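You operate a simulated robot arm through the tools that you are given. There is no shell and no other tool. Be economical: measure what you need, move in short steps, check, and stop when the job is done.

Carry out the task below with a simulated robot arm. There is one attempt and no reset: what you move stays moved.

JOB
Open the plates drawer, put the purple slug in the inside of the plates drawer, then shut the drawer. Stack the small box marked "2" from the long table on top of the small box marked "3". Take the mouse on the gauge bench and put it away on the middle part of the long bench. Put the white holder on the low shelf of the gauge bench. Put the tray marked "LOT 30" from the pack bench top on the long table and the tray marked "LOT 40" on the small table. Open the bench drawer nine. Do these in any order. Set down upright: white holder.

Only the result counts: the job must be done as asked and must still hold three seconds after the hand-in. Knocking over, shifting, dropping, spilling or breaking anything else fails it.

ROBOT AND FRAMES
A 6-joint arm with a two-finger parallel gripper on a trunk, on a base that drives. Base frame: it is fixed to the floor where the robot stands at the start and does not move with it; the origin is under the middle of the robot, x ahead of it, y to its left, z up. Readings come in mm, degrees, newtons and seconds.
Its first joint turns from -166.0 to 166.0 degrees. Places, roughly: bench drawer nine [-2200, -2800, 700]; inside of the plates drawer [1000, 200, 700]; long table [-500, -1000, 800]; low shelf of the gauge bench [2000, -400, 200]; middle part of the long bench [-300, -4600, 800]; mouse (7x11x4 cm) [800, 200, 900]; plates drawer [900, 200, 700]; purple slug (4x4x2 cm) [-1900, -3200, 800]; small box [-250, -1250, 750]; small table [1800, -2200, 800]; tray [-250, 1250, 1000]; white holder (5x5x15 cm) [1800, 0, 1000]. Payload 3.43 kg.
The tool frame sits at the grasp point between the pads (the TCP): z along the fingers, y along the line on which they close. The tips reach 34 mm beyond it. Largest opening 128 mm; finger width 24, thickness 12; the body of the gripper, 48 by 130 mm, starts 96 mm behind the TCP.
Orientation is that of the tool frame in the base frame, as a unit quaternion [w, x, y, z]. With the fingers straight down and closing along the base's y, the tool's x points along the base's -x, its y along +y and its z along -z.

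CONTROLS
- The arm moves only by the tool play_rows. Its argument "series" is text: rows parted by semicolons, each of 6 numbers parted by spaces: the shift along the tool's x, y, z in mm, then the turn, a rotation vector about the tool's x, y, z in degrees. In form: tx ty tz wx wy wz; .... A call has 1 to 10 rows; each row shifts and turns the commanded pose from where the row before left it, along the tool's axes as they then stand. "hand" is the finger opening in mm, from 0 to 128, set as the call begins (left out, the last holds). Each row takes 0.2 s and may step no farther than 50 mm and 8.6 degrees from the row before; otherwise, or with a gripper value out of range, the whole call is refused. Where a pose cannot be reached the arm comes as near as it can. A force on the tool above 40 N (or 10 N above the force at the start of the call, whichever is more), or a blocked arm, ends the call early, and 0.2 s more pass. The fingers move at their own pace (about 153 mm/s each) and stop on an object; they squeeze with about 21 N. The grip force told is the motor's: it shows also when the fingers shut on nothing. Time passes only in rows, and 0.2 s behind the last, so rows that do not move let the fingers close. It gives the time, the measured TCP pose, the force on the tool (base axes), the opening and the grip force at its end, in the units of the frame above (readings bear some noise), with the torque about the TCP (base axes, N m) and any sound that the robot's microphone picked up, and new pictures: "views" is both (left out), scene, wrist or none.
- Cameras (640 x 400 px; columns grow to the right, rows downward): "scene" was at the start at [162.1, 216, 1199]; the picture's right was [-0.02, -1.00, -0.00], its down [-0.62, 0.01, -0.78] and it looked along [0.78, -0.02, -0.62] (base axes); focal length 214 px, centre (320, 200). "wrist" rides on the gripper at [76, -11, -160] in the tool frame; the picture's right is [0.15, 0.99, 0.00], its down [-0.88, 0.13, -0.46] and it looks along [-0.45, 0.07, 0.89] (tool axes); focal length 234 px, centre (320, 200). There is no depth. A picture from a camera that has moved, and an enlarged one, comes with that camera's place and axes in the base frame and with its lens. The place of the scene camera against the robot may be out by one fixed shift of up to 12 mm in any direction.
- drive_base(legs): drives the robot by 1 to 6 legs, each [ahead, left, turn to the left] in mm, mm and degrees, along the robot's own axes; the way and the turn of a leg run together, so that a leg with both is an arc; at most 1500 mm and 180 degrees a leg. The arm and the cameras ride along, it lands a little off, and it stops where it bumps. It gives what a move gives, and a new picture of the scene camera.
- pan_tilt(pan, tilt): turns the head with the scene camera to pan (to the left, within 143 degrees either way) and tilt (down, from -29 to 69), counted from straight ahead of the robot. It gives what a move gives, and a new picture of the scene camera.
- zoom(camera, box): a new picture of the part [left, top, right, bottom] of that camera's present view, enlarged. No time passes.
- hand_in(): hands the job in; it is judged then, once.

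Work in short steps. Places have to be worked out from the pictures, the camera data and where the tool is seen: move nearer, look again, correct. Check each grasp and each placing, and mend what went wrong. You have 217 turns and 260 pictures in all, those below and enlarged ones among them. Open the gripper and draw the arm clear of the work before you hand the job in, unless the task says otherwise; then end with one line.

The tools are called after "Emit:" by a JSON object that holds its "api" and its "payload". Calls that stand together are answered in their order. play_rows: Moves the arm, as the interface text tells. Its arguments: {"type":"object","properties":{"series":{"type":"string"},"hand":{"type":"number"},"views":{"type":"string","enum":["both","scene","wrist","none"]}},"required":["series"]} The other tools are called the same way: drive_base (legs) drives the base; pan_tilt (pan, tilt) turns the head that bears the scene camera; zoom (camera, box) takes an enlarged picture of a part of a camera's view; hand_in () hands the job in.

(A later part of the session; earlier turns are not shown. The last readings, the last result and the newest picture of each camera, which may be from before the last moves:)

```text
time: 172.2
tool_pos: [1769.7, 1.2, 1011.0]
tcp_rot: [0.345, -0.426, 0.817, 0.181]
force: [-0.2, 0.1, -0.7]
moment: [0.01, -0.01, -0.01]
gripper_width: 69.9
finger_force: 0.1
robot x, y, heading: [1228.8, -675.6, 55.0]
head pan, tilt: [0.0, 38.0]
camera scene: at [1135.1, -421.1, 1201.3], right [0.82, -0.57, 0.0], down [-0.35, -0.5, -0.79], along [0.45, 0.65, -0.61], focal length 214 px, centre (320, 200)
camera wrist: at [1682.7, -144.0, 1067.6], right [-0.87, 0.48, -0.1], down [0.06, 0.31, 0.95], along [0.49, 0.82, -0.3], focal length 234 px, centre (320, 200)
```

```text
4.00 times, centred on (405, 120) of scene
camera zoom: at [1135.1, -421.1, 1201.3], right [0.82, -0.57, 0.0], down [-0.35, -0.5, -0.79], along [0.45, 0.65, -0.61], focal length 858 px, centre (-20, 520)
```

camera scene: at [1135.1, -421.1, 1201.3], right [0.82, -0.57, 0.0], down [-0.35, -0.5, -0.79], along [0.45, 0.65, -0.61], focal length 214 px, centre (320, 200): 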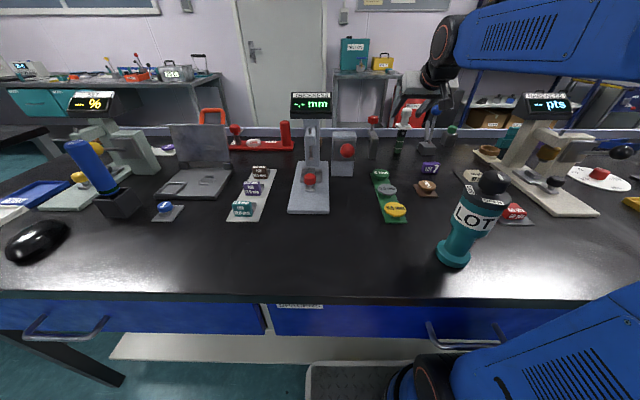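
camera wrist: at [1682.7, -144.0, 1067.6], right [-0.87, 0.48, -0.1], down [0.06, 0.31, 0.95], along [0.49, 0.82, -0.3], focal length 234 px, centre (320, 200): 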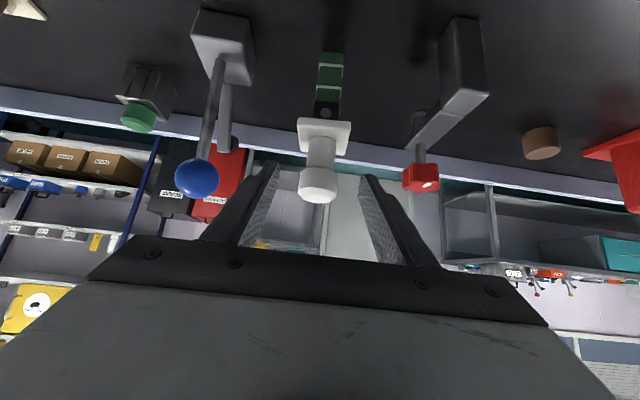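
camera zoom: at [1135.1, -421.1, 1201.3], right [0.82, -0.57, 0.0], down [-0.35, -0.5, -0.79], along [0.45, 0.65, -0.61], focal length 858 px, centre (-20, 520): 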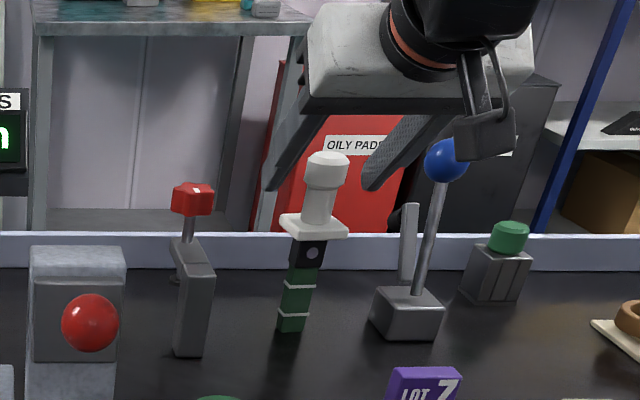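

The robot was pushed back ~15 mm: some arm link presses on the bench edge. I look down at the arm and edge.

Emit:
{"api": "pan_tilt", "payload": {"pan": -50, "tilt": 50}}

```text
time: 173.3
tool_pos: [1769.0, 0.7, 1010.1]
tcp_rot: [0.345, -0.426, 0.816, 0.181]
force: [0.1, 0.5, 0.0]
moment: [-0.01, 0.01, 0.0]
gripper_width: 69.9
finger_force: 0.1
robot x, y, heading: [1231.5, -672.2, 55.2]
head pan, tilt: [-50.0, 50.0]
camera scene: at [1162.2, -484.3, 1183.6], right [0.09, -1.0, -0.01], down [-0.76, -0.06, -0.65], along [0.64, 0.06, -0.76], focal length 214 px, centre (320, 200)
```

scene: 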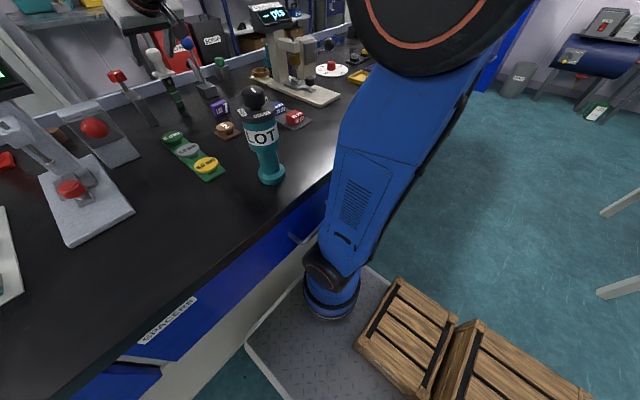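

The upper arm grazes the bench edge. I withdraw along the tool, back the base off 90 mm and will come in again.

Emit:
{"api": "play_rows", "payload": {"series": "0 0 -30 0 0 0;0 0 -40 0 0 0;0 0 -40 0 0 0", "views": "none"}}

Emit:
{"api": "drive_base", "payload": {"legs": [[-100, 0, 0]]}}

Emit:
{"api": "play_rows", "payload": {"series": "0 0 0 0 0 0", "views": "wrist"}}

```text
time: 174.1
tool_pos: [1737.4, -49.6, 1076.9]
tcp_rot: [0.339, -0.428, 0.819, 0.178]
force: [-0.3, 0.0, 0.1]
moment: [-0.03, -0.02, 0.0]
gripper_width: 69.9
finger_force: 0.1
robot x, y, heading: [1236.8, -664.8, 55.0]
head pan, tilt: [-50.0, 50.0]
```

```text
time: 175.3
tool_pos: [1679.7, -132.6, 1079.7]
tcp_rot: [0.341, -0.426, 0.819, 0.178]
force: [0.3, 0.5, -0.5]
moment: [-0.02, 0.0, 0.04]
gripper_width: 70.1
finger_force: 0.2
robot x, y, heading: [1177.1, -751.5, 54.9]
head pan, tilt: [-50.0, 50.0]
camera scene: at [1113.7, -552.7, 1182.3], right [0.09, -1.0, 0.0], down [-0.76, -0.07, -0.64], along [0.64, 0.06, -0.77], focal length 214 px, centre (320, 200)
```

scene: 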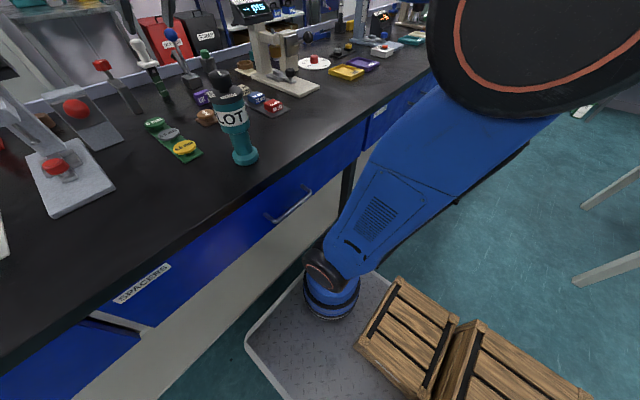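

```text
time: 175.7
tool_pos: [1680.5, -133.4, 1079.2]
tcp_rot: [0.34, -0.426, 0.819, 0.178]
force: [0.6, -0.5, -0.8]
moment: [-0.03, 0.01, -0.02]
gripper_width: 69.9
finger_force: 0.0
robot x, y, heading: [1175.3, -745.2, 55.0]
head pan, tilt: [-50.0, 50.0]
camera wrist: at [1593.2, -277.3, 1138.6], right [-0.87, 0.48, -0.1], down [0.06, 0.32, 0.95], along [0.49, 0.82, -0.31], focal length 234 px, centre (320, 200)
```

wrist: 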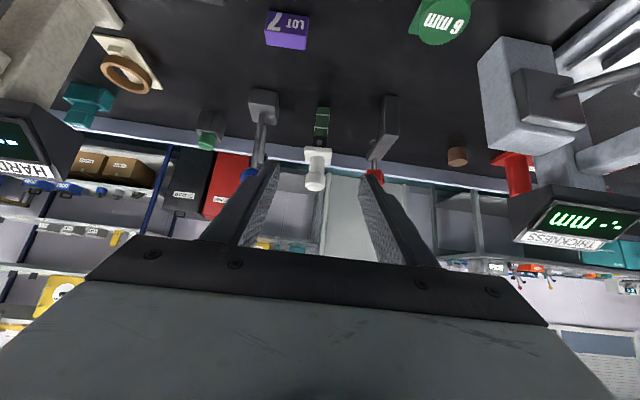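

I approach again: sidestep -66 mm in tool x while advancing, then straight along the tool.

Emit:
{"api": "play_rows", "payload": {"series": "-22 0.5 33 0 0 0;-22 0.5 33 0 0 0;-22 0.6 34 0 0 0;0 0 30 0 0 0;0 0 20 0 0 0"}}

```text
time: 176.9
tool_pos: [1765.0, -8.5, 1021.0]
tcp_rot: [0.341, -0.426, 0.819, 0.178]
force: [0.1, -0.2, 0.6]
moment: [-0.02, 0.02, -0.02]
gripper_width: 69.9
finger_force: 0.1
robot x, y, heading: [1174.9, -753.7, 55.0]
head pan, tilt: [-50.0, 50.0]
camera scene: at [1113.6, -552.9, 1182.3], right [0.09, -1.0, 0.0], down [-0.76, -0.07, -0.64], along [0.64, 0.06, -0.77], focal length 214 px, centre (320, 200)
camera wrist: at [1678.9, -152.8, 1080.8], right [-0.87, 0.48, -0.1], down [0.06, 0.32, 0.95], along [0.49, 0.82, -0.31], focal length 234 px, centre (320, 200)
```

scene: 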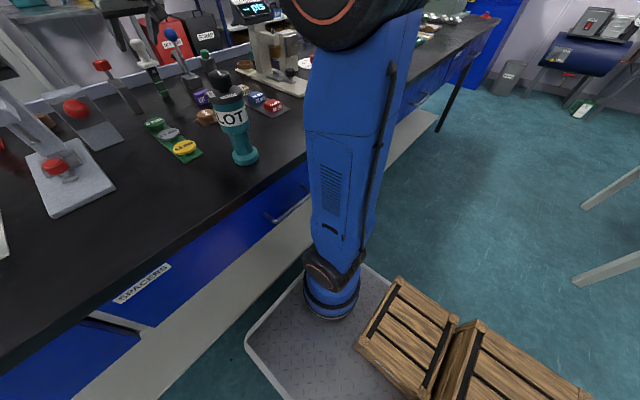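
wrist: 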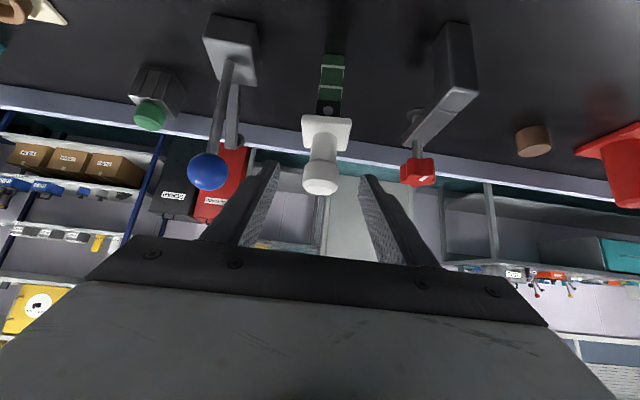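

No push-back now. The cap centre is 33 mm ahead along the tool; I advance and close.

Emit:
{"api": "play_rows", "payload": {"series": "0 0 20 0 0 0;0 0 13 0 0 0;0 0 0 0 0 0", "views": "none"}}

Emit:
{"api": "play_rows", "payload": {"series": "0 0 0 0 0 0;0 0 0 0 0 0;0 0 0 0 0 0", "hand": 10, "views": "wrist"}}

```text
time: 177.7
tool_pos: [1778.7, 10.6, 997.0]
tcp_rot: [0.342, -0.426, 0.819, 0.177]
force: [-0.2, -0.2, -0.2]
moment: [0.01, 0.05, 0.03]
gripper_width: 70.1
finger_force: 0.1
robot x, y, heading: [1178.9, -751.1, 55.0]
head pan, tilt: [-50.0, 50.0]
```

```text
time: 178.5
tool_pos: [1779.4, 10.3, 997.2]
tcp_rot: [0.341, -0.426, 0.819, 0.178]
force: [-0.5, -0.5, 0.1]
moment: [-0.01, 0.01, 0.01]
gripper_width: 31.1
finger_force: 20.5
robot x, y, heading: [1174.4, -749.3, 55.1]
head pan, tilt: [-50.0, 50.0]
camera wrist: at [1691.9, -133.8, 1056.5], right [-0.87, 0.48, -0.1], down [0.06, 0.32, 0.95], along [0.49, 0.82, -0.31], focal length 234 px, centre (320, 200)
```

wrist: 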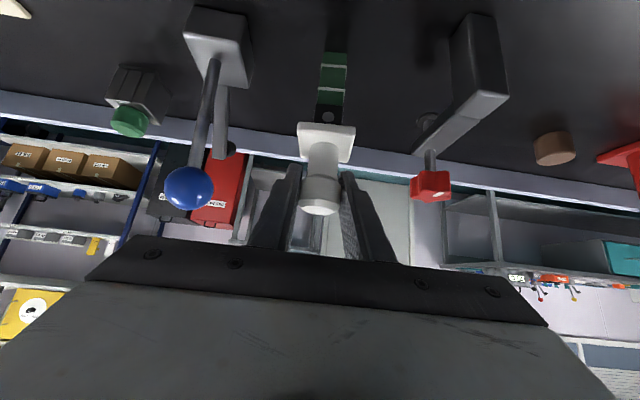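

Gripped (31 mm). Lift straight up a little and check.

Emit:
{"api": "play_rows", "payload": {"series": "-3 0 -3 0 0 0;-7 0 -7 0 0 0;-12 0 -12 0 0 0;-12 0 -12 0 0 0;-10 0 -10 0 0 0"}}

```text
time: 179.7
tool_pos: [1779.7, 12.0, 1059.6]
tcp_rot: [0.34, -0.427, 0.819, 0.178]
force: [0.0, 0.6, -1.4]
moment: [-0.02, 0.0, -0.01]
gripper_width: 31.1
finger_force: 21.5
robot x, y, heading: [1174.7, -748.5, 55.1]
head pan, tilt: [-50.0, 50.0]
camera scene: at [1113.7, -552.6, 1182.3], right [0.09, -1.0, 0.0], down [-0.76, -0.07, -0.64], along [0.64, 0.06, -0.77], focal length 214 px, centre (320, 200)
camera wrist: at [1692.6, -132.7, 1118.5], right [-0.87, 0.48, -0.1], down [0.06, 0.32, 0.95], along [0.49, 0.82, -0.31], focal length 234 px, centre (320, 200)
```

scene: 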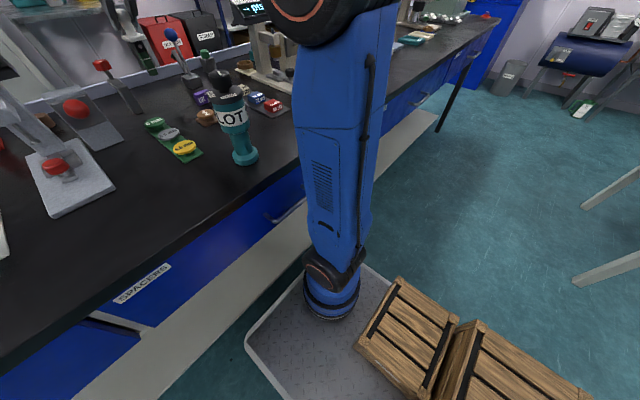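
wrist: 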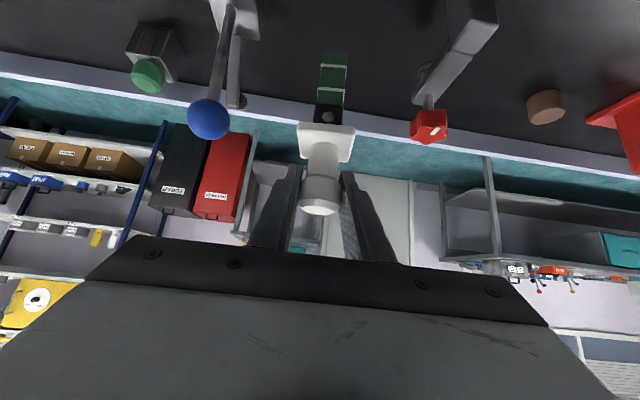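

The whole holder came up cleanly. I retreat along the tool axis (up and back) to clear the LOT 5 bottle.

Emit:
{"api": "play_rows", "payload": {"series": "0 0 -25 0 0 0;0 0 -35 0 0 0;0 0 -40 0 0 0;0 0 -40 0 0 0;0 0 -40 0 0 0;0 0 -30 0 0 0", "views": "scene"}}

```text
time: 181.1
tool_pos: [1695.5, -110.2, 1207.0]
tcp_rot: [0.342, -0.426, 0.819, 0.178]
force: [0.4, 0.1, -1.0]
moment: [-0.01, -0.02, -0.01]
gripper_width: 31.1
finger_force: 20.8
robot x, y, heading: [1174.4, -752.8, 54.8]
head pan, tilt: [-50.0, 50.0]
camera scene: at [1113.8, -552.5, 1182.3], right [0.09, -1.0, 0.0], down [-0.76, -0.07, -0.64], along [0.64, 0.06, -0.77], focal length 214 px, centre (320, 200)
```

scene: 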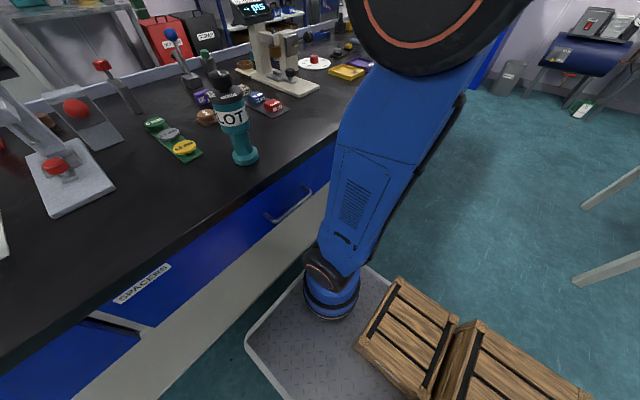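

Clear at z 1207. I slide left off the bottle line, back out of the bench, then draw the arm in.

Emit:
{"api": "drive_base", "payload": {"legs": [[0, 110, 0], [-250, 0, 0]]}}

Emit:
{"api": "play_rows", "payload": {"series": "15 0 -15 0 0 0;26 0 -26 0 0 0;26 0 -26 0 0 0;26 0 -26 0 0 0;15 0 -15 0 0 0", "views": "none"}}

Emit:
{"api": "pan_tilt", "payload": {"pan": -30, "tilt": 40}}

```text
time: 183.7
tool_pos: [1463.1, -254.6, 1208.2]
tcp_rot: [0.341, -0.426, 0.819, 0.177]
force: [-0.2, 0.2, -1.0]
moment: [-0.03, -0.04, 0.01]
gripper_width: 31.1
finger_force: 20.9
robot x, y, heading: [941.7, -888.6, 55.3]
head pan, tilt: [-50.0, 50.0]
camera scene: at [881.8, -696.0, 1182.3], right [0.09, -1.0, 0.0], down [-0.76, -0.07, -0.64], along [0.64, 0.06, -0.77], focal length 214 px, centre (320, 200)
```

scene: 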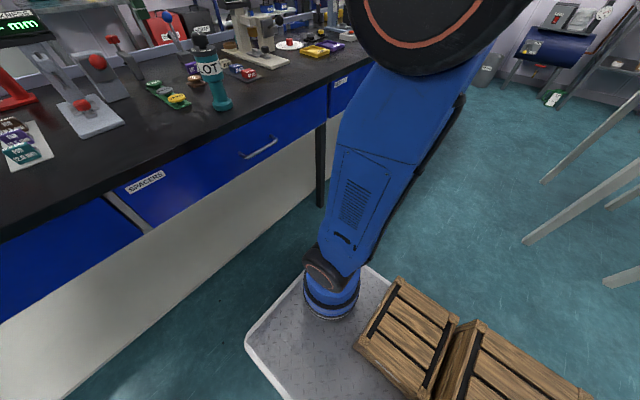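

```text
time: 184.9
tool_pos: [1376.3, -379.4, 1204.7]
tcp_rot: [0.341, -0.426, 0.819, 0.177]
force: [0.3, -0.1, -0.4]
moment: [0.0, 0.02, -0.01]
gripper_width: 31.3
finger_force: 21.5
robot x, y, heading: [945.4, -893.4, 54.6]
head pan, tilt: [-50.0, 50.0]
```

```text
time: 185.7
tool_pos: [1375.7, -379.8, 1206.5]
tcp_rot: [0.341, -0.426, 0.819, 0.177]
force: [-0.6, 0.7, -0.7]
moment: [-0.02, 0.0, 0.0]
gripper_width: 31.2
finger_force: 20.9
robot x, y, heading: [943.2, -890.9, 55.0]
head pan, tilt: [-30.0, 40.0]
camera scene: at [882.1, -666.9, 1196.4], right [0.42, -0.91, 0.0], down [-0.58, -0.27, -0.77], along [0.69, 0.32, -0.64], focal length 214 px, centre (320, 200)
```

scene: 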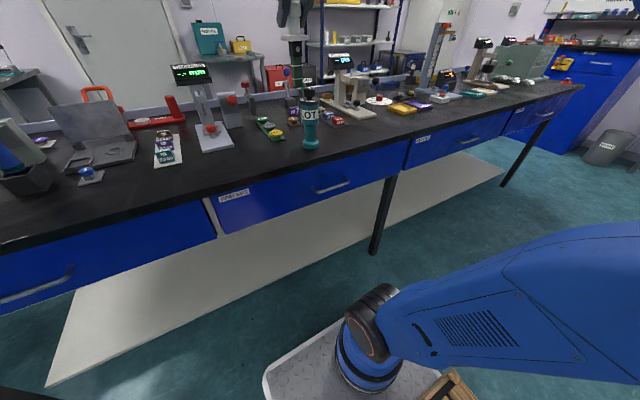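

Mid leg at room-a≈1906; I choose to place at a≈1750. I drive right 400 and back 200 to get room for a low reach.

Emit:
{"api": "drive_base", "payload": {"legs": [[0, -400, 0], [-200, 0, 0]]}}

Emit:
{"api": "pan_tilt", "payload": {"pan": -10, "tilt": 38}}

```text
time: 189.4
tool_pos: [1588.2, -772.2, 1206.1]
tcp_rot: [0.341, -0.425, 0.82, 0.177]
force: [0.3, -0.2, -0.9]
moment: [0.03, 0.02, 0.01]
gripper_width: 30.9
finger_force: 21.0
robot x, y, heading: [1156.1, -1284.9, 54.9]
head pan, tilt: [-30.0, 40.0]
camera scene: at [1093.5, -1059.2, 1196.5], right [0.42, -0.91, 0.0], down [-0.58, -0.27, -0.77], along [0.7, 0.32, -0.64], focal length 214 px, centre (320, 200)
```

scene: 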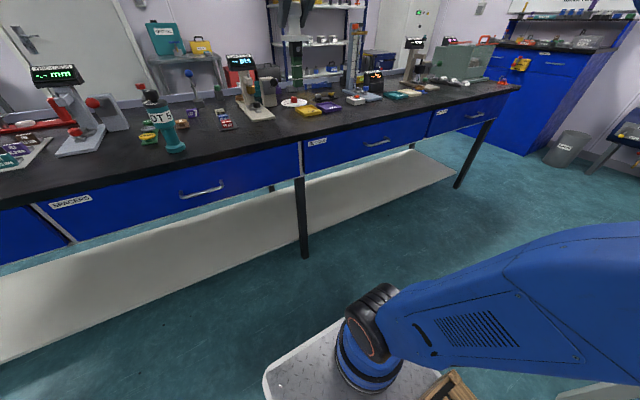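

```text
time: 190.2
tool_pos: [1589.0, -773.8, 1206.8]
tcp_rot: [0.342, -0.424, 0.82, 0.177]
force: [-0.2, 0.1, -1.3]
moment: [0.03, -0.01, 0.0]
gripper_width: 31.0
finger_force: 21.2
robot x, y, heading: [1152.1, -1284.3, 54.8]
head pan, tilt: [-10.0, 38.0]
camera scene: at [1077.6, -1034.1, 1199.5], right [0.7, -0.71, 0.0], down [-0.44, -0.43, -0.79], along [0.56, 0.56, -0.62], focal length 214 px, centre (320, 200)
```

scene: 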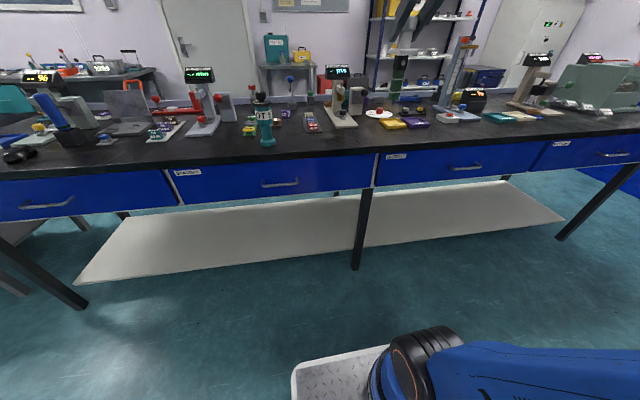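

Shelf z≈190, front edge at room-b≈568; I choose a≈1665, clear of the mid leg. I back off 180 mm more, then lower the arm in the aisle.

Emit:
{"api": "drive_base", "payload": {"legs": [[-180, 60, 0]]}}

Emit:
{"api": "play_rows", "payload": {"series": "0 0 20 0 0 0;0 0 40 0 0 0;0 0 45 0 0 0;0 0 45 0 0 0;0 0 45 0 0 0;33 0 33 0 0 0;33 0 33 0 0 0;33 0 33 0 0 0;33 0 33 0 0 0;20 0 20 0 0 0", "views": "scene"}}

```text
time: 191.8
tool_pos: [1435.2, -883.9, 1205.7]
tcp_rot: [0.341, -0.425, 0.819, 0.177]
force: [-0.6, -0.2, -1.5]
moment: [0.01, 0.0, 0.01]
gripper_width: 31.3
finger_force: 21.0
robot x, y, heading: [1002.1, -1396.9, 55.3]
head pan, tilt: [-10.0, 38.0]
camera scene: at [923.8, -1145.0, 1199.5], right [0.71, -0.71, 0.0], down [-0.44, -0.43, -0.79], along [0.56, 0.56, -0.62], focal length 214 px, centre (320, 200)
```

scene: 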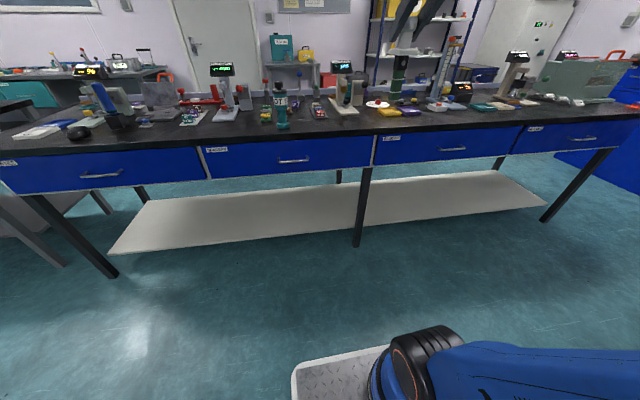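

```text
time: 194.0
tool_pos: [1515.5, -771.0, 855.8]
tcp_rot: [0.341, -0.426, 0.819, 0.178]
force: [-0.4, -0.2, -0.7]
moment: [0.0, -0.01, -0.04]
gripper_width: 30.8
finger_force: 21.2
robot x, y, heading: [999.0, -1395.3, 54.9]
head pan, tilt: [-10.0, 38.0]
camera scene: at [923.8, -1145.0, 1199.5], right [0.71, -0.71, 0.0], down [-0.44, -0.43, -0.79], along [0.56, 0.56, -0.62], focal length 214 px, centre (320, 200)
```

scene: 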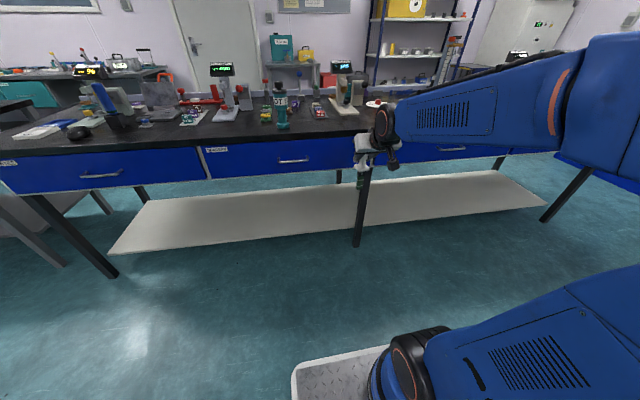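

Going well. Continue lowering to z≈440.

Emit:
{"api": "play_rows", "payload": {"series": "33 5 33 0 0 0;33 5 33 0 0 0;33 5 33 0 0 0;33 5 33 0 0 0;33 5 33 0 0 0;33 5 33 0 0 0;33 5 33 0 0 0;33 5 33 0 0 0;25 0 25 0 0 0;10 0 10 0 0 0"}}

```text
time: 196.2
tool_pos: [1484.2, -714.8, 482.9]
tcp_rot: [0.345, -0.431, 0.818, 0.165]
force: [0.7, 1.0, -0.6]
moment: [-0.01, 0.0, -0.01]
gripper_width: 31.2
finger_force: 20.7
out of reach, approached as far as the arm can: row 4, 5, 7, 8, 9, 10
robot x, y, heading: [998.2, -1396.1, 55.1]
head pan, tilt: [-10.0, 38.0]
camera scene: at [923.7, -1145.0, 1199.5], right [0.71, -0.71, 0.0], down [-0.44, -0.43, -0.79], along [0.56, 0.56, -0.62], focal length 214 px, centre (320, 200)
camera wrist: at [1395.5, -858.4, 543.7], right [-0.87, 0.48, -0.13], down [0.05, 0.34, 0.94], along [0.5, 0.81, -0.31], focal length 234 px, centre (320, 200)
```

scene: 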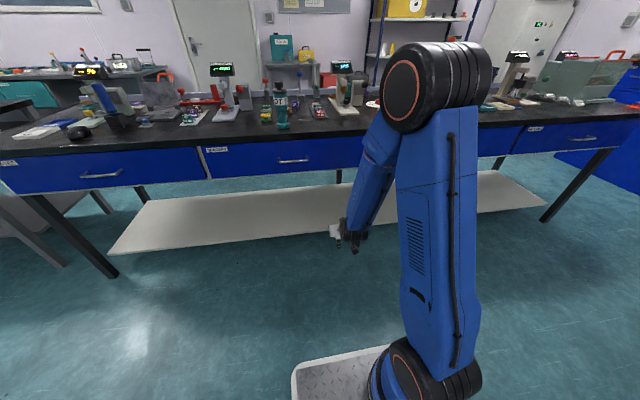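
wrist: 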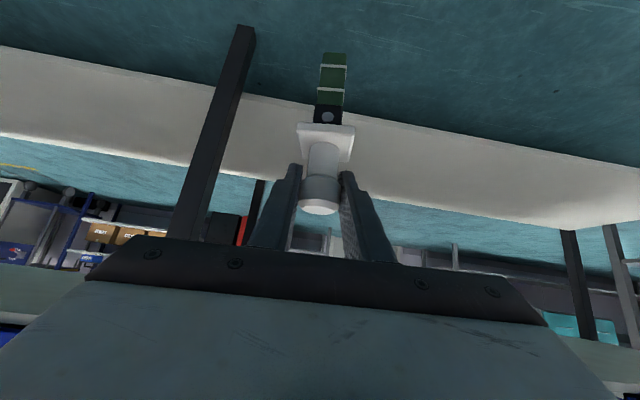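

The arm is folded at its limit there; going forward eases it. I move ahead 210 mm at this height.

Emit:
{"api": "play_rows", "payload": {"series": "-30 0 30 0 0 0;-30 0 30 0 0 0;-30 0 30 0 0 0;-30 0 30 0 0 0;-30 0 30 0 0 0;0 0 0 0 0 0"}}

```text
time: 197.6
tool_pos: [1597.7, -537.8, 488.9]
tcp_rot: [0.341, -0.425, 0.819, 0.177]
force: [-0.1, -1.2, -0.3]
moment: [-0.02, 0.02, 0.0]
gripper_width: 31.2
finger_force: 20.9
out of reach, approached as far as the arm can: row 1, 2
robot x, y, heading: [1002.2, -1398.0, 54.9]
head pan, tilt: [-10.0, 38.0]
camera scene: at [923.8, -1144.9, 1199.4], right [0.71, -0.71, 0.0], down [-0.44, -0.43, -0.79], along [0.56, 0.56, -0.62], focal length 214 px, centre (320, 200)
camera wrist: at [1509.8, -680.6, 547.7], right [-0.87, 0.48, -0.1], down [0.06, 0.32, 0.95], along [0.49, 0.81, -0.31], focal length 234 px, centre (320, 200)
```

scene: 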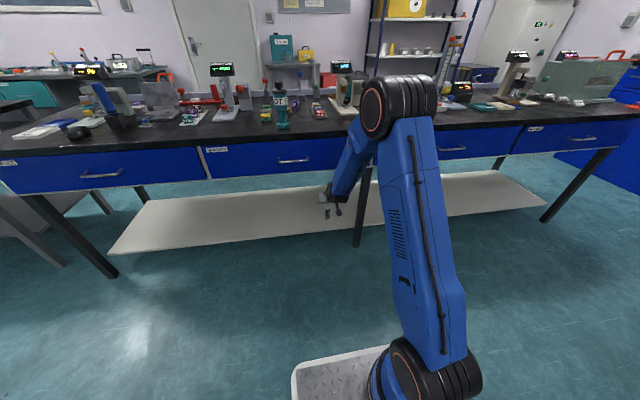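
wrist: 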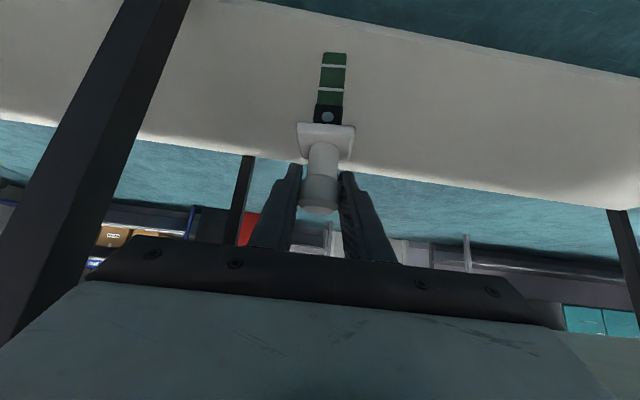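

Orientation is exact again; the holder hangs upright over the shelf front. I advance diagonally down 130 mm.

Emit:
{"api": "play_rows", "payload": {"series": "0 0 25 0 0 0;0 0 35 0 0 0;0 0 35 0 0 0;0 0 25 0 0 0;0 0 10 0 0 0"}}

```text
time: 198.8
tool_pos: [1649.0, -459.5, 394.9]
tcp_rot: [0.341, -0.426, 0.819, 0.176]
force: [-0.4, 0.6, -0.1]
moment: [-0.01, -0.01, 0.02]
gripper_width: 31.1
finger_force: 21.5
robot x, y, heading: [999.1, -1396.5, 54.9]
head pan, tilt: [-10.0, 38.0]
camera scene: at [923.8, -1144.9, 1199.5], right [0.71, -0.71, 0.0], down [-0.44, -0.43, -0.79], along [0.56, 0.56, -0.62], focal length 214 px, centre (320, 200)
camera wrist: at [1560.8, -603.2, 454.8], right [-0.87, 0.49, -0.11], down [0.06, 0.32, 0.95], along [0.49, 0.81, -0.31], focal length 234 px, centre (320, 200)
```

scene: 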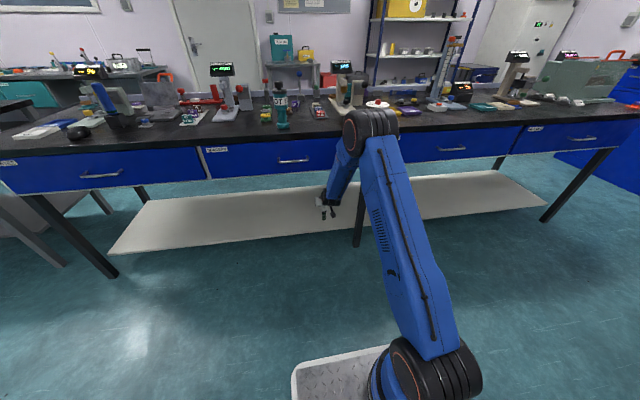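
wrist: 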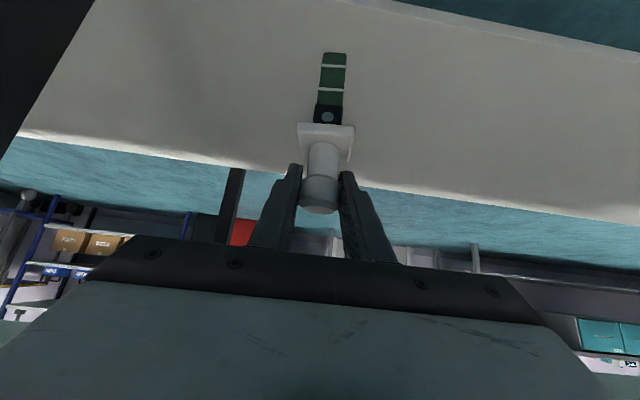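

Still no push-back. Advance another 65 mm diagonally.

Emit:
{"api": "play_rows", "payload": {"series": "0 0 20 0 0 0;0 0 25 0 0 0;0 0 15 0 0 0;0 0 5 0 0 0"}}

Emit:
{"api": "zoom", "payload": {"camera": "scene", "box": [260, 90, 440, 270]}}

```text
time: 199.8
tool_pos: [1675.0, -422.7, 349.2]
tcp_rot: [0.342, -0.425, 0.82, 0.175]
force: [-0.9, -0.2, -0.5]
moment: [0.0, 0.0, 0.03]
gripper_width: 30.8
finger_force: 20.8
robot x, y, heading: [1000.1, -1400.2, 54.9]
head pan, tilt: [-10.0, 38.0]
camera scene: at [923.8, -1144.9, 1199.4], right [0.71, -0.71, 0.0], down [-0.44, -0.43, -0.79], along [0.56, 0.56, -0.62], focal length 214 px, centre (320, 200)
camera wrist: at [1588.0, -564.9, 409.0], right [-0.87, 0.49, -0.11], down [0.06, 0.32, 0.95], along [0.5, 0.81, -0.31], focal length 234 px, centre (320, 200)
```

scene: 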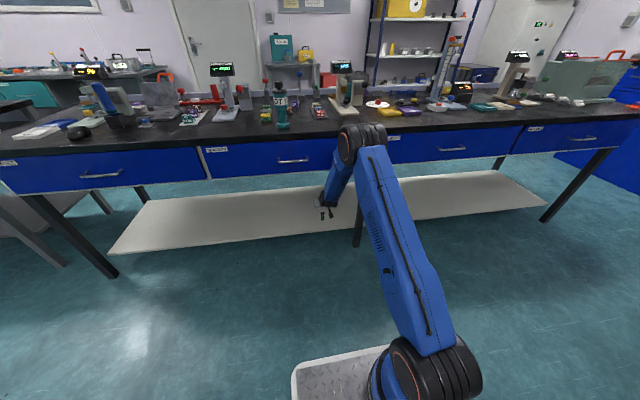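
wrist: 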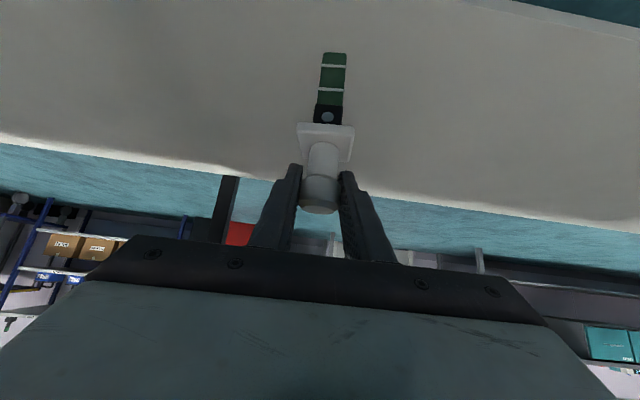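

```text
2.22 times, centred on (350, 180) of scene
camera zoom: at [923.8, -1144.9, 1199.4], right [0.71, -0.71, 0.0], down [-0.44, -0.43, -0.79], along [0.56, 0.56, -0.62], focal length 477 px, centre (253, 244)
```

zoom: 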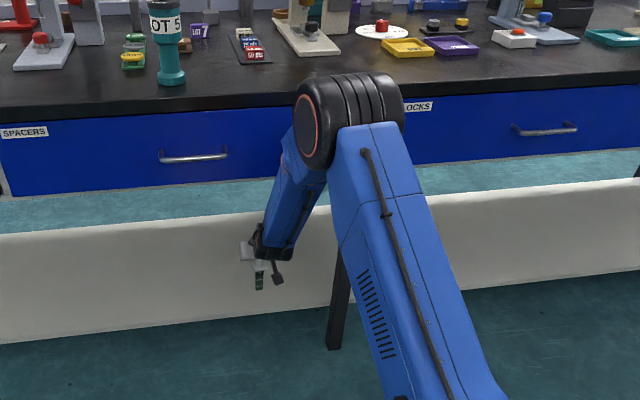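

Holder bottom is ~25 mm above the shelf, 47 mm inside its edge. Lower in small steps to contact.

Emit:
{"api": "play_rows", "payload": {"series": "4 0 4 0 0 0;3.5 0 3.5 0 0 0;2 0 2 0 0 0;1.5 0 1.5 0 0 0;1.5 0 1.5 0 0 0", "views": "none"}}

Emit:
{"api": "play_rows", "payload": {"series": "1.5 0 1.5 0 0 0;1.5 0 1.5 0 0 0;1.5 0 1.5 0 0 0", "views": "none"}}

```text
time: 201.0
tool_pos: [1675.1, -422.1, 332.4]
tcp_rot: [0.342, -0.424, 0.82, 0.173]
force: [0.1, 0.4, -0.4]
moment: [0.02, 0.0, -0.04]
gripper_width: 31.3
finger_force: 20.9
robot x, y, heading: [1002.4, -1396.7, 54.9]
head pan, tilt: [-10.0, 38.0]
```

```text
time: 201.8
tool_pos: [1676.3, -422.3, 325.8]
tcp_rot: [0.342, -0.425, 0.82, 0.172]
force: [-0.3, -0.1, -0.9]
moment: [0.02, 0.02, -0.03]
gripper_width: 30.9
finger_force: 21.2
robot x, y, heading: [1001.7, -1392.7, 55.0]
head pan, tilt: [-10.0, 38.0]
```

Emit:
{"api": "play_rows", "payload": {"series": "1.5 0 1.5 0 0 0;1.5 0 1.5 0 0 0;1.5 0 1.5 0 0 0", "views": "both"}}

```text
time: 202.6
tool_pos: [1675.0, -421.0, 320.0]
tcp_rot: [0.342, -0.424, 0.821, 0.172]
force: [-0.6, -0.2, -1.3]
moment: [0.0, -0.01, 0.02]
gripper_width: 30.9
finger_force: 20.9
robot x, y, heading: [998.5, -1394.0, 55.0]
head pan, tilt: [-10.0, 38.0]
camera scene: at [923.9, -1144.9, 1199.4], right [0.71, -0.71, 0.0], down [-0.44, -0.43, -0.79], along [0.56, 0.56, -0.62], focal length 214 px, centre (320, 200)
camera wrist: at [1586.7, -563.8, 379.8], right [-0.86, 0.49, -0.11], down [0.06, 0.32, 0.94], along [0.5, 0.81, -0.31], focal length 234 px, centre (320, 200)
```

scene: 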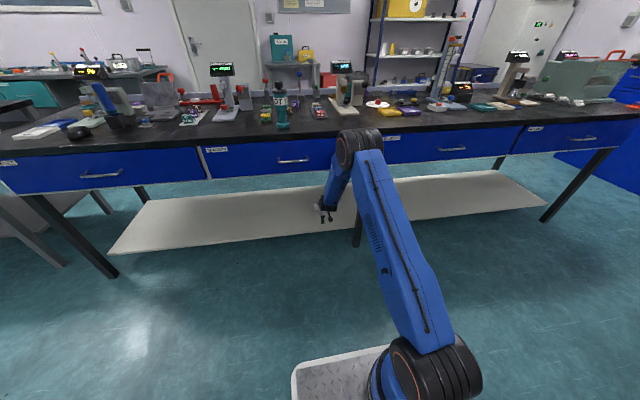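
wrist: 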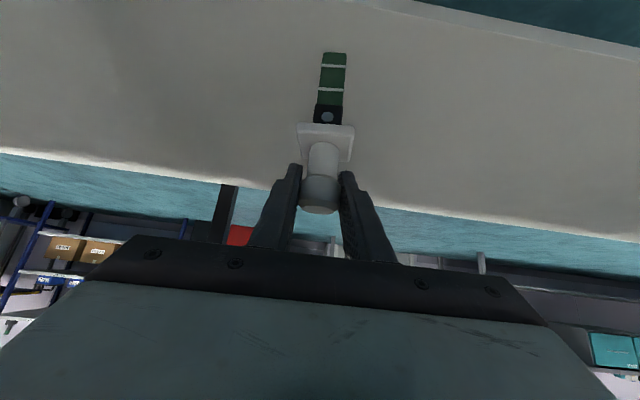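

Not yet touching; the wrist view again suggests shelf z≈185. Continue down.

Emit:
{"api": "play_rows", "payload": {"series": "1.2 0 1.2 0 0 0;1.2 0 1.2 0 0 0;1.2 0 1.2 0 0 0", "views": "none"}}

Emit:
{"api": "play_rows", "payload": {"series": "1.2 0 1.2 0 0 0;1.2 0 1.2 0 0 0;1.2 0 1.2 0 0 0", "views": "none"}}

```text
time: 203.4
tool_pos: [1675.0, -421.1, 315.1]
tcp_rot: [0.342, -0.424, 0.821, 0.172]
force: [-0.8, -0.5, -0.4]
moment: [-0.01, 0.0, 0.0]
gripper_width: 30.8
finger_force: 21.1
robot x, y, heading: [999.2, -1391.9, 55.0]
head pan, tilt: [-10.0, 38.0]
```

```text
time: 204.2
tool_pos: [1674.6, -419.1, 311.6]
tcp_rot: [0.342, -0.424, 0.821, 0.173]
force: [1.1, 0.4, -1.1]
moment: [-0.03, -0.01, 0.02]
gripper_width: 31.2
finger_force: 21.1
out of reach, approached as far as the arm can: row 1
robot x, y, heading: [1002.9, -1394.5, 55.0]
head pan, tilt: [-10.0, 38.0]
```

Emit:
{"api": "play_rows", "payload": {"series": "1.2 0 1.2 0 0 0;1.2 0 1.2 0 0 0;1.2 0 1.2 0 0 0;1.2 0 1.2 0 0 0", "views": "none"}}

Emit:
{"api": "zoom", "payload": {"camera": "scene", "box": [290, 170, 370, 240]}}

Emit:
{"api": "zoom", "payload": {"camera": "wrist", "box": [260, 0, 420, 120]}}

```text
time: 205.2
tool_pos: [1673.3, -417.4, 304.5]
tcp_rot: [0.342, -0.424, 0.82, 0.173]
force: [-0.3, -0.3, -1.3]
moment: [-0.01, 0.05, 0.02]
gripper_width: 31.1
finger_force: 21.6
robot x, y, heading: [1002.4, -1395.5, 54.8]
head pan, tilt: [-10.0, 38.0]
```

```text
5.71 times, centred on (330, 205) of scene
camera zoom: at [923.9, -1144.8, 1199.4], right [0.71, -0.71, 0.0], down [-0.44, -0.43, -0.79], along [0.56, 0.56, -0.62], focal length 1226 px, centre (263, 171)
```

zoom: 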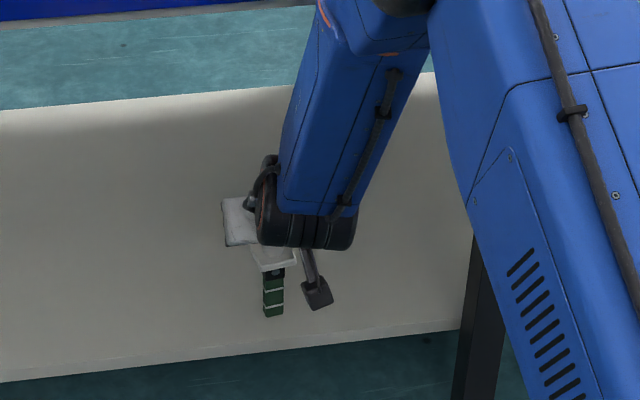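

```text
3.33 times, centred on (340, 60) of wrist
camera zoom: at [1583.9, -560.4, 365.2], right [-0.86, 0.49, -0.11], down [0.06, 0.32, 0.94], along [0.5, 0.81, -0.31], focal length 781 px, centre (253, 667)
```

zoom: 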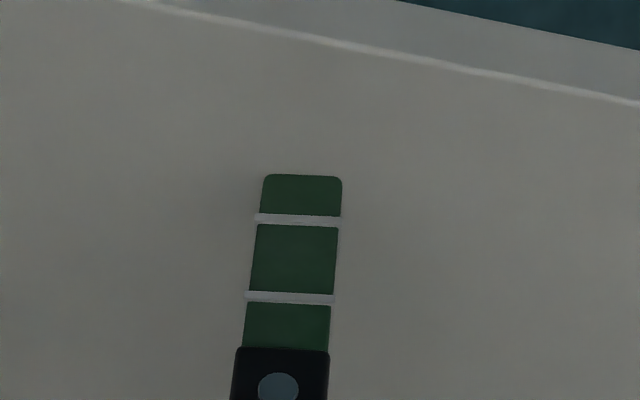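

The shelf may be as low as ~150; I keep lowering in small steps while watching force.

Emit:
{"api": "play_rows", "payload": {"series": "1.5 0 1.5 0 0 0;1.5 0 1.5 0 0 0;1.5 0 1.5 0 0 0;1.5 0 1.5 0 0 0;1.5 0 1.5 0 0 0", "views": "none"}}

Emit:
{"api": "play_rows", "payload": {"series": "1.5 0 1.5 0 0 0;1.5 0 1.5 0 0 0;1.5 0 1.5 0 0 0;1.5 0 1.5 0 0 0", "views": "none"}}

```text
time: 206.4
tool_pos: [1670.5, -415.7, 298.6]
tcp_rot: [0.344, -0.423, 0.82, 0.173]
force: [-1.6, -1.9, 12.1]
moment: [-0.09, 0.26, -0.01]
gripper_width: 31.1
finger_force: 21.0
out of reach, approached as far as the arm can: row 2
robot x, y, heading: [1001.5, -1394.8, 54.8]
head pan, tilt: [-10.0, 38.0]
```

```text
time: 207.4
tool_pos: [1670.5, -414.4, 290.0]
tcp_rot: [0.344, -0.423, 0.821, 0.173]
force: [3.2, -2.0, 29.4]
moment: [-0.09, -0.33, 0.0]
gripper_width: 30.7
finger_force: 21.1
out of reach, approached as far as the arm can: row 4
robot x, y, heading: [1003.7, -1395.6, 54.7]
head pan, tilt: [-10.0, 38.0]
```

Contact occurred at about TCP 299 and I pressed a bit past it. I ease up and look.

Emit:
{"api": "play_rows", "payload": {"series": "-1.5 0 -1.5 0 0 0;-1 0 -1 0 0 0;0 0 0 0 0 0", "views": "wrist"}}

```text
time: 208.2
tool_pos: [1668.1, -414.0, 291.1]
tcp_rot: [0.341, -0.425, 0.821, 0.173]
force: [-1.6, -0.9, 4.7]
moment: [0.0, 0.2, 0.02]
gripper_width: 30.6
finger_force: 21.1
robot x, y, heading: [1000.0, -1394.6, 54.9]
head pan, tilt: [-10.0, 38.0]
camera wrist: at [1579.8, -556.8, 350.6], right [-0.87, 0.49, -0.11], down [0.06, 0.32, 0.94], along [0.5, 0.81, -0.31], focal length 234 px, centre (320, 200)
```

wrist: 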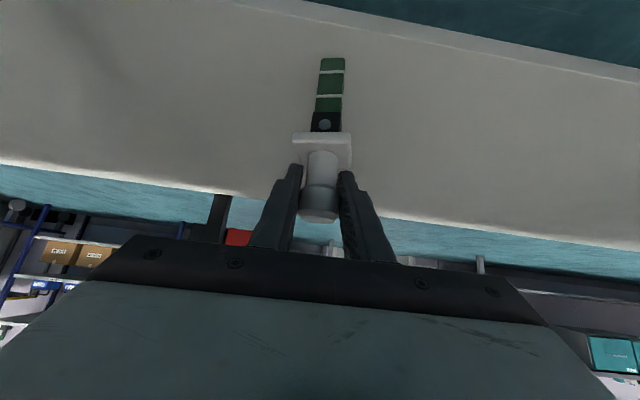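

The holder has slid a few mm in the grip but stands on the shelf. I open.

Emit:
{"api": "play_rows", "payload": {"series": "0 0 0 0 0 0;0 0 0 0 0 0;0 0 0 0 0 0", "hand": 70, "views": "wrist"}}

```text
time: 209.0
tool_pos: [1669.2, -412.6, 291.8]
tcp_rot: [0.342, -0.425, 0.82, 0.173]
force: [-0.2, 0.7, 0.5]
moment: [-0.03, -0.02, -0.02]
gripper_width: 69.9
finger_force: 0.1
robot x, y, heading: [1003.6, -1400.2, 54.7]
head pan, tilt: [-10.0, 38.0]
camera wrist: at [1580.6, -556.4, 351.1], right [-0.86, 0.49, -0.11], down [0.06, 0.32, 0.94], along [0.5, 0.81, -0.31], focal length 234 px, centre (320, 200)
```

wrist: 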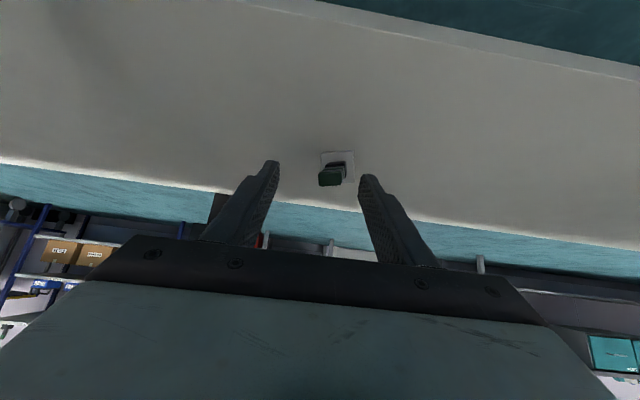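

The holder toppled over on release. I zoom to see how it lies.

Emit:
{"api": "zoom", "payload": {"camera": "wrist", "box": [270, 120, 400, 210]}}

Emit:
{"api": "play_rows", "payload": {"series": "0 0 -20 0 0 0;0 0 -40 0 0 0;0 0 -40 0 0 0", "hand": 70}}

```text
4.44 times, centred on (335, 165) of wrist
camera zoom: at [1580.6, -556.4, 351.1], right [-0.86, 0.49, -0.11], down [0.06, 0.32, 0.94], along [0.5, 0.81, -0.31], focal length 1041 px, centre (253, 356)
```

zoom: 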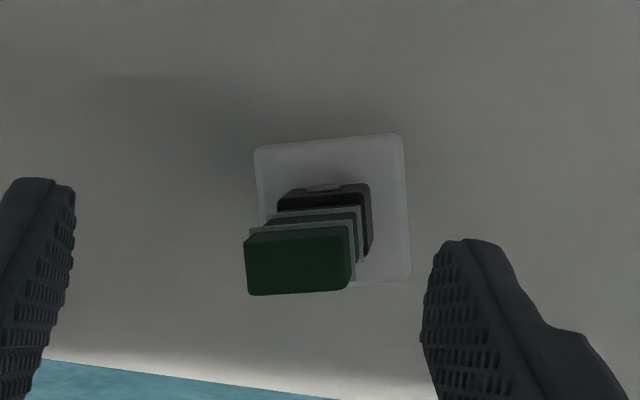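

```text
time: 209.8
tool_pos: [1628.9, -470.6, 359.1]
tcp_rot: [0.342, -0.424, 0.821, 0.173]
force: [-0.4, -1.0, -0.1]
moment: [0.04, -0.03, 0.03]
gripper_width: 69.9
finger_force: 0.1
robot x, y, heading: [999.7, -1398.7, 55.0]
head pan, tilt: [-10.0, 38.0]
camera scene: at [924.0, -1144.6, 1199.4], right [0.71, -0.71, 0.0], down [-0.44, -0.43, -0.79], along [0.56, 0.56, -0.62], focal length 214 px, centre (320, 200)
camera wrist: at [1540.5, -613.8, 420.3], right [-0.86, 0.49, -0.11], down [0.06, 0.32, 0.94], along [0.5, 0.81, -0.31], focal length 234 px, centre (320, 200)
```

scene: 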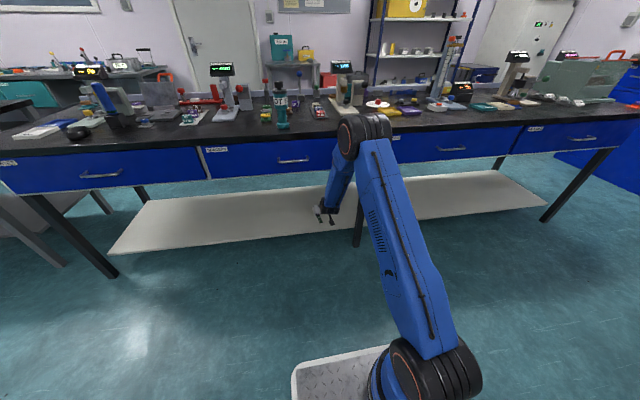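
wrist: 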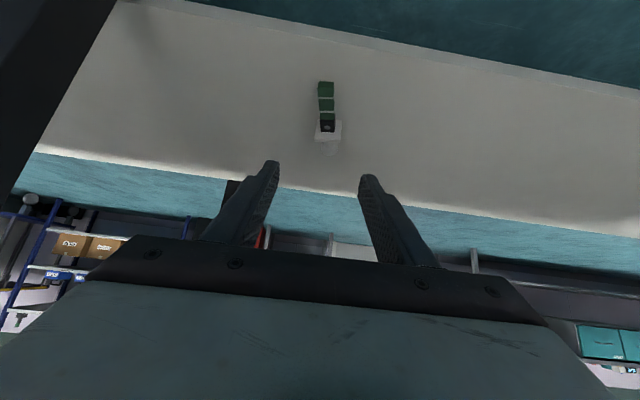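

The holder lies with its cap away from me (base end b≈635). I'll back out, turn the tool vertical, and regrasp its black block so that pitching up to horizontal sets it upright.

Emit:
{"api": "play_rows", "payload": {"series": "42 0 -14 0 0 0;42 0 -14 0 0 0;42 0 -14 0 0 0;0 0 0 0 7.5 0;0 0 0 0 7.5 0;0 0 0 0 7.5 0;0 0 0 0 7.5 0;0 0 0 0 7.5 0;0 0 0 0 7.5 0", "hand": 70}}

```text
time: 211.8
tool_pos: [1579.9, -556.1, 317.9]
tcp_rot: [0.187, -0.444, 0.875, 0.052]
force: [0.4, -0.1, 0.4]
moment: [-0.01, -0.02, -0.02]
gripper_width: 70.3
finger_force: 0.1
out of reach, approached as far as the arm can: row 1, 2, 3, 6, 7, 8, 9
robot x, y, heading: [998.4, -1393.4, 55.1]
head pan, tilt: [-10.0, 38.0]
camera scene: at [923.8, -1144.9, 1199.5], right [0.71, -0.71, 0.0], down [-0.44, -0.43, -0.79], along [0.56, 0.56, -0.62], focal length 214 px, centre (320, 200)
camera wrist: at [1502.4, -662.1, 438.5], right [-0.87, 0.48, -0.13], down [0.24, 0.63, 0.74], along [0.44, 0.61, -0.66], focal length 234 px, centre (320, 200)
```

scene: 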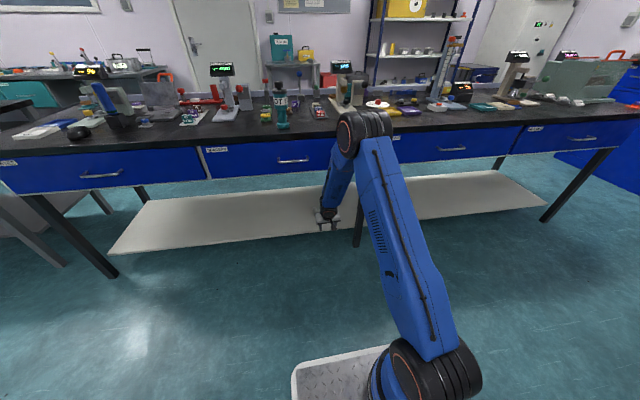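
wrist: 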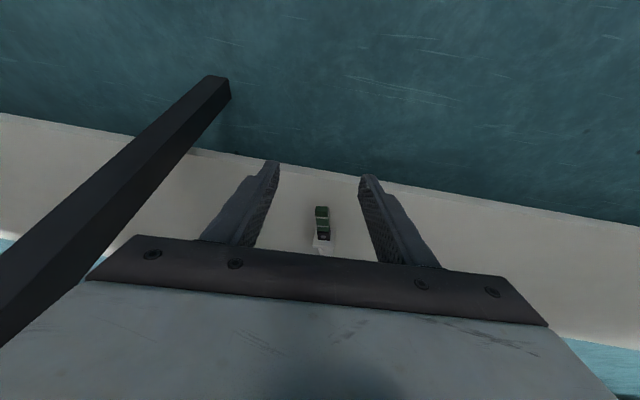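

The arm is stuck at a wrist-aligned configuration. Backing the base 200 mm (and 60 right) will flatten the forearm; then I turn the tool vertical.

Emit:
{"api": "drive_base", "payload": {"legs": [[-200, -60, 0]]}}

Emit:
{"api": "play_rows", "payload": {"series": "-20 0 0 0 0 0;-35 0 0 0 0 0;-35 0 0 0 0 0;-35 0 0 0 0 0"}}

```text
time: 213.4
tool_pos: [1512.8, -754.4, 317.0]
tcp_rot: [0.187, -0.444, 0.875, 0.052]
force: [0.0, -0.1, 0.4]
moment: [-0.02, -0.02, 0.0]
gripper_width: 69.9
finger_force: 0.0
robot x, y, heading: [931.2, -1597.5, 54.8]
head pan, tilt: [-10.0, 38.0]
camera scene: at [856.8, -1343.4, 1199.5], right [0.71, -0.71, 0.0], down [-0.44, -0.43, -0.79], along [0.56, 0.56, -0.62], focal length 214 px, centre (320, 200)
```

scene: 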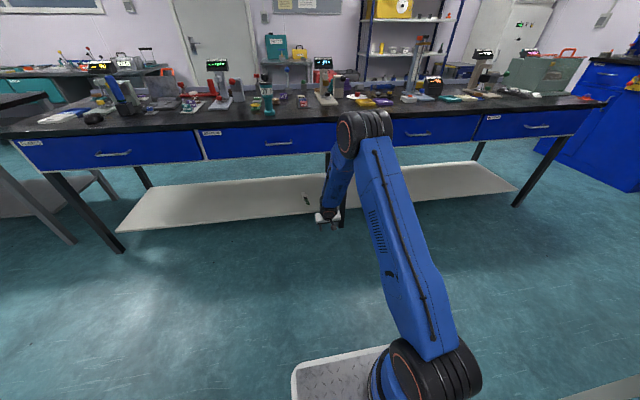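

```text
time: 214.4
tool_pos: [1580.6, -660.0, 363.8]
tcp_rot: [0.187, -0.444, 0.875, 0.053]
force: [-0.2, -0.1, 0.4]
moment: [-0.03, -0.02, 0.0]
gripper_width: 70.0
finger_force: 0.1
robot x, y, heading: [931.0, -1593.7, 54.8]
head pan, tilt: [-10.0, 38.0]
camera scene: at [856.8, -1343.4, 1199.5], right [0.71, -0.71, 0.0], down [-0.44, -0.43, -0.79], along [0.56, 0.56, -0.62], focal length 214 px, centre (320, 200)
camera wrist: at [1503.4, -766.8, 485.2], right [-0.87, 0.48, -0.13], down [0.24, 0.63, 0.74], along [0.44, 0.61, -0.66], focal length 234 px, centre (320, 200)
```

scene: 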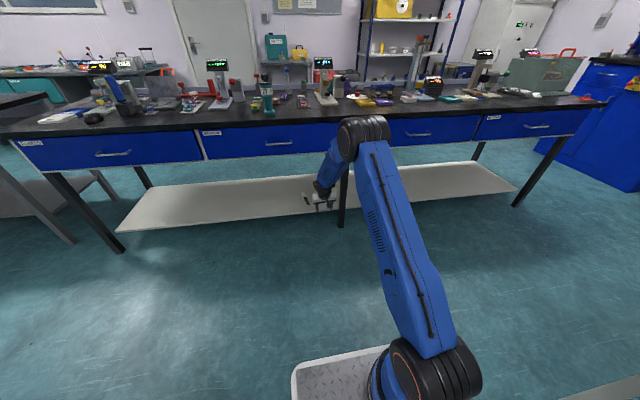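
wrist: 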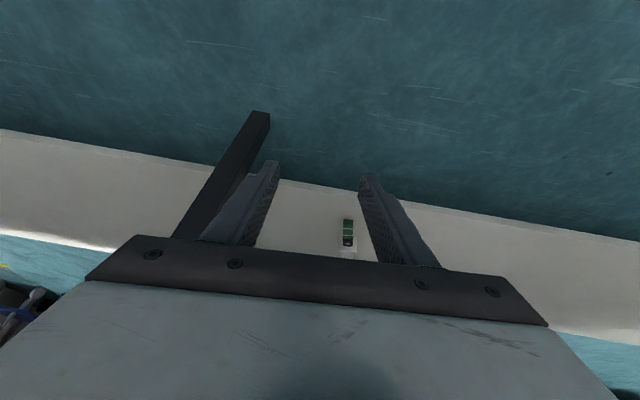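

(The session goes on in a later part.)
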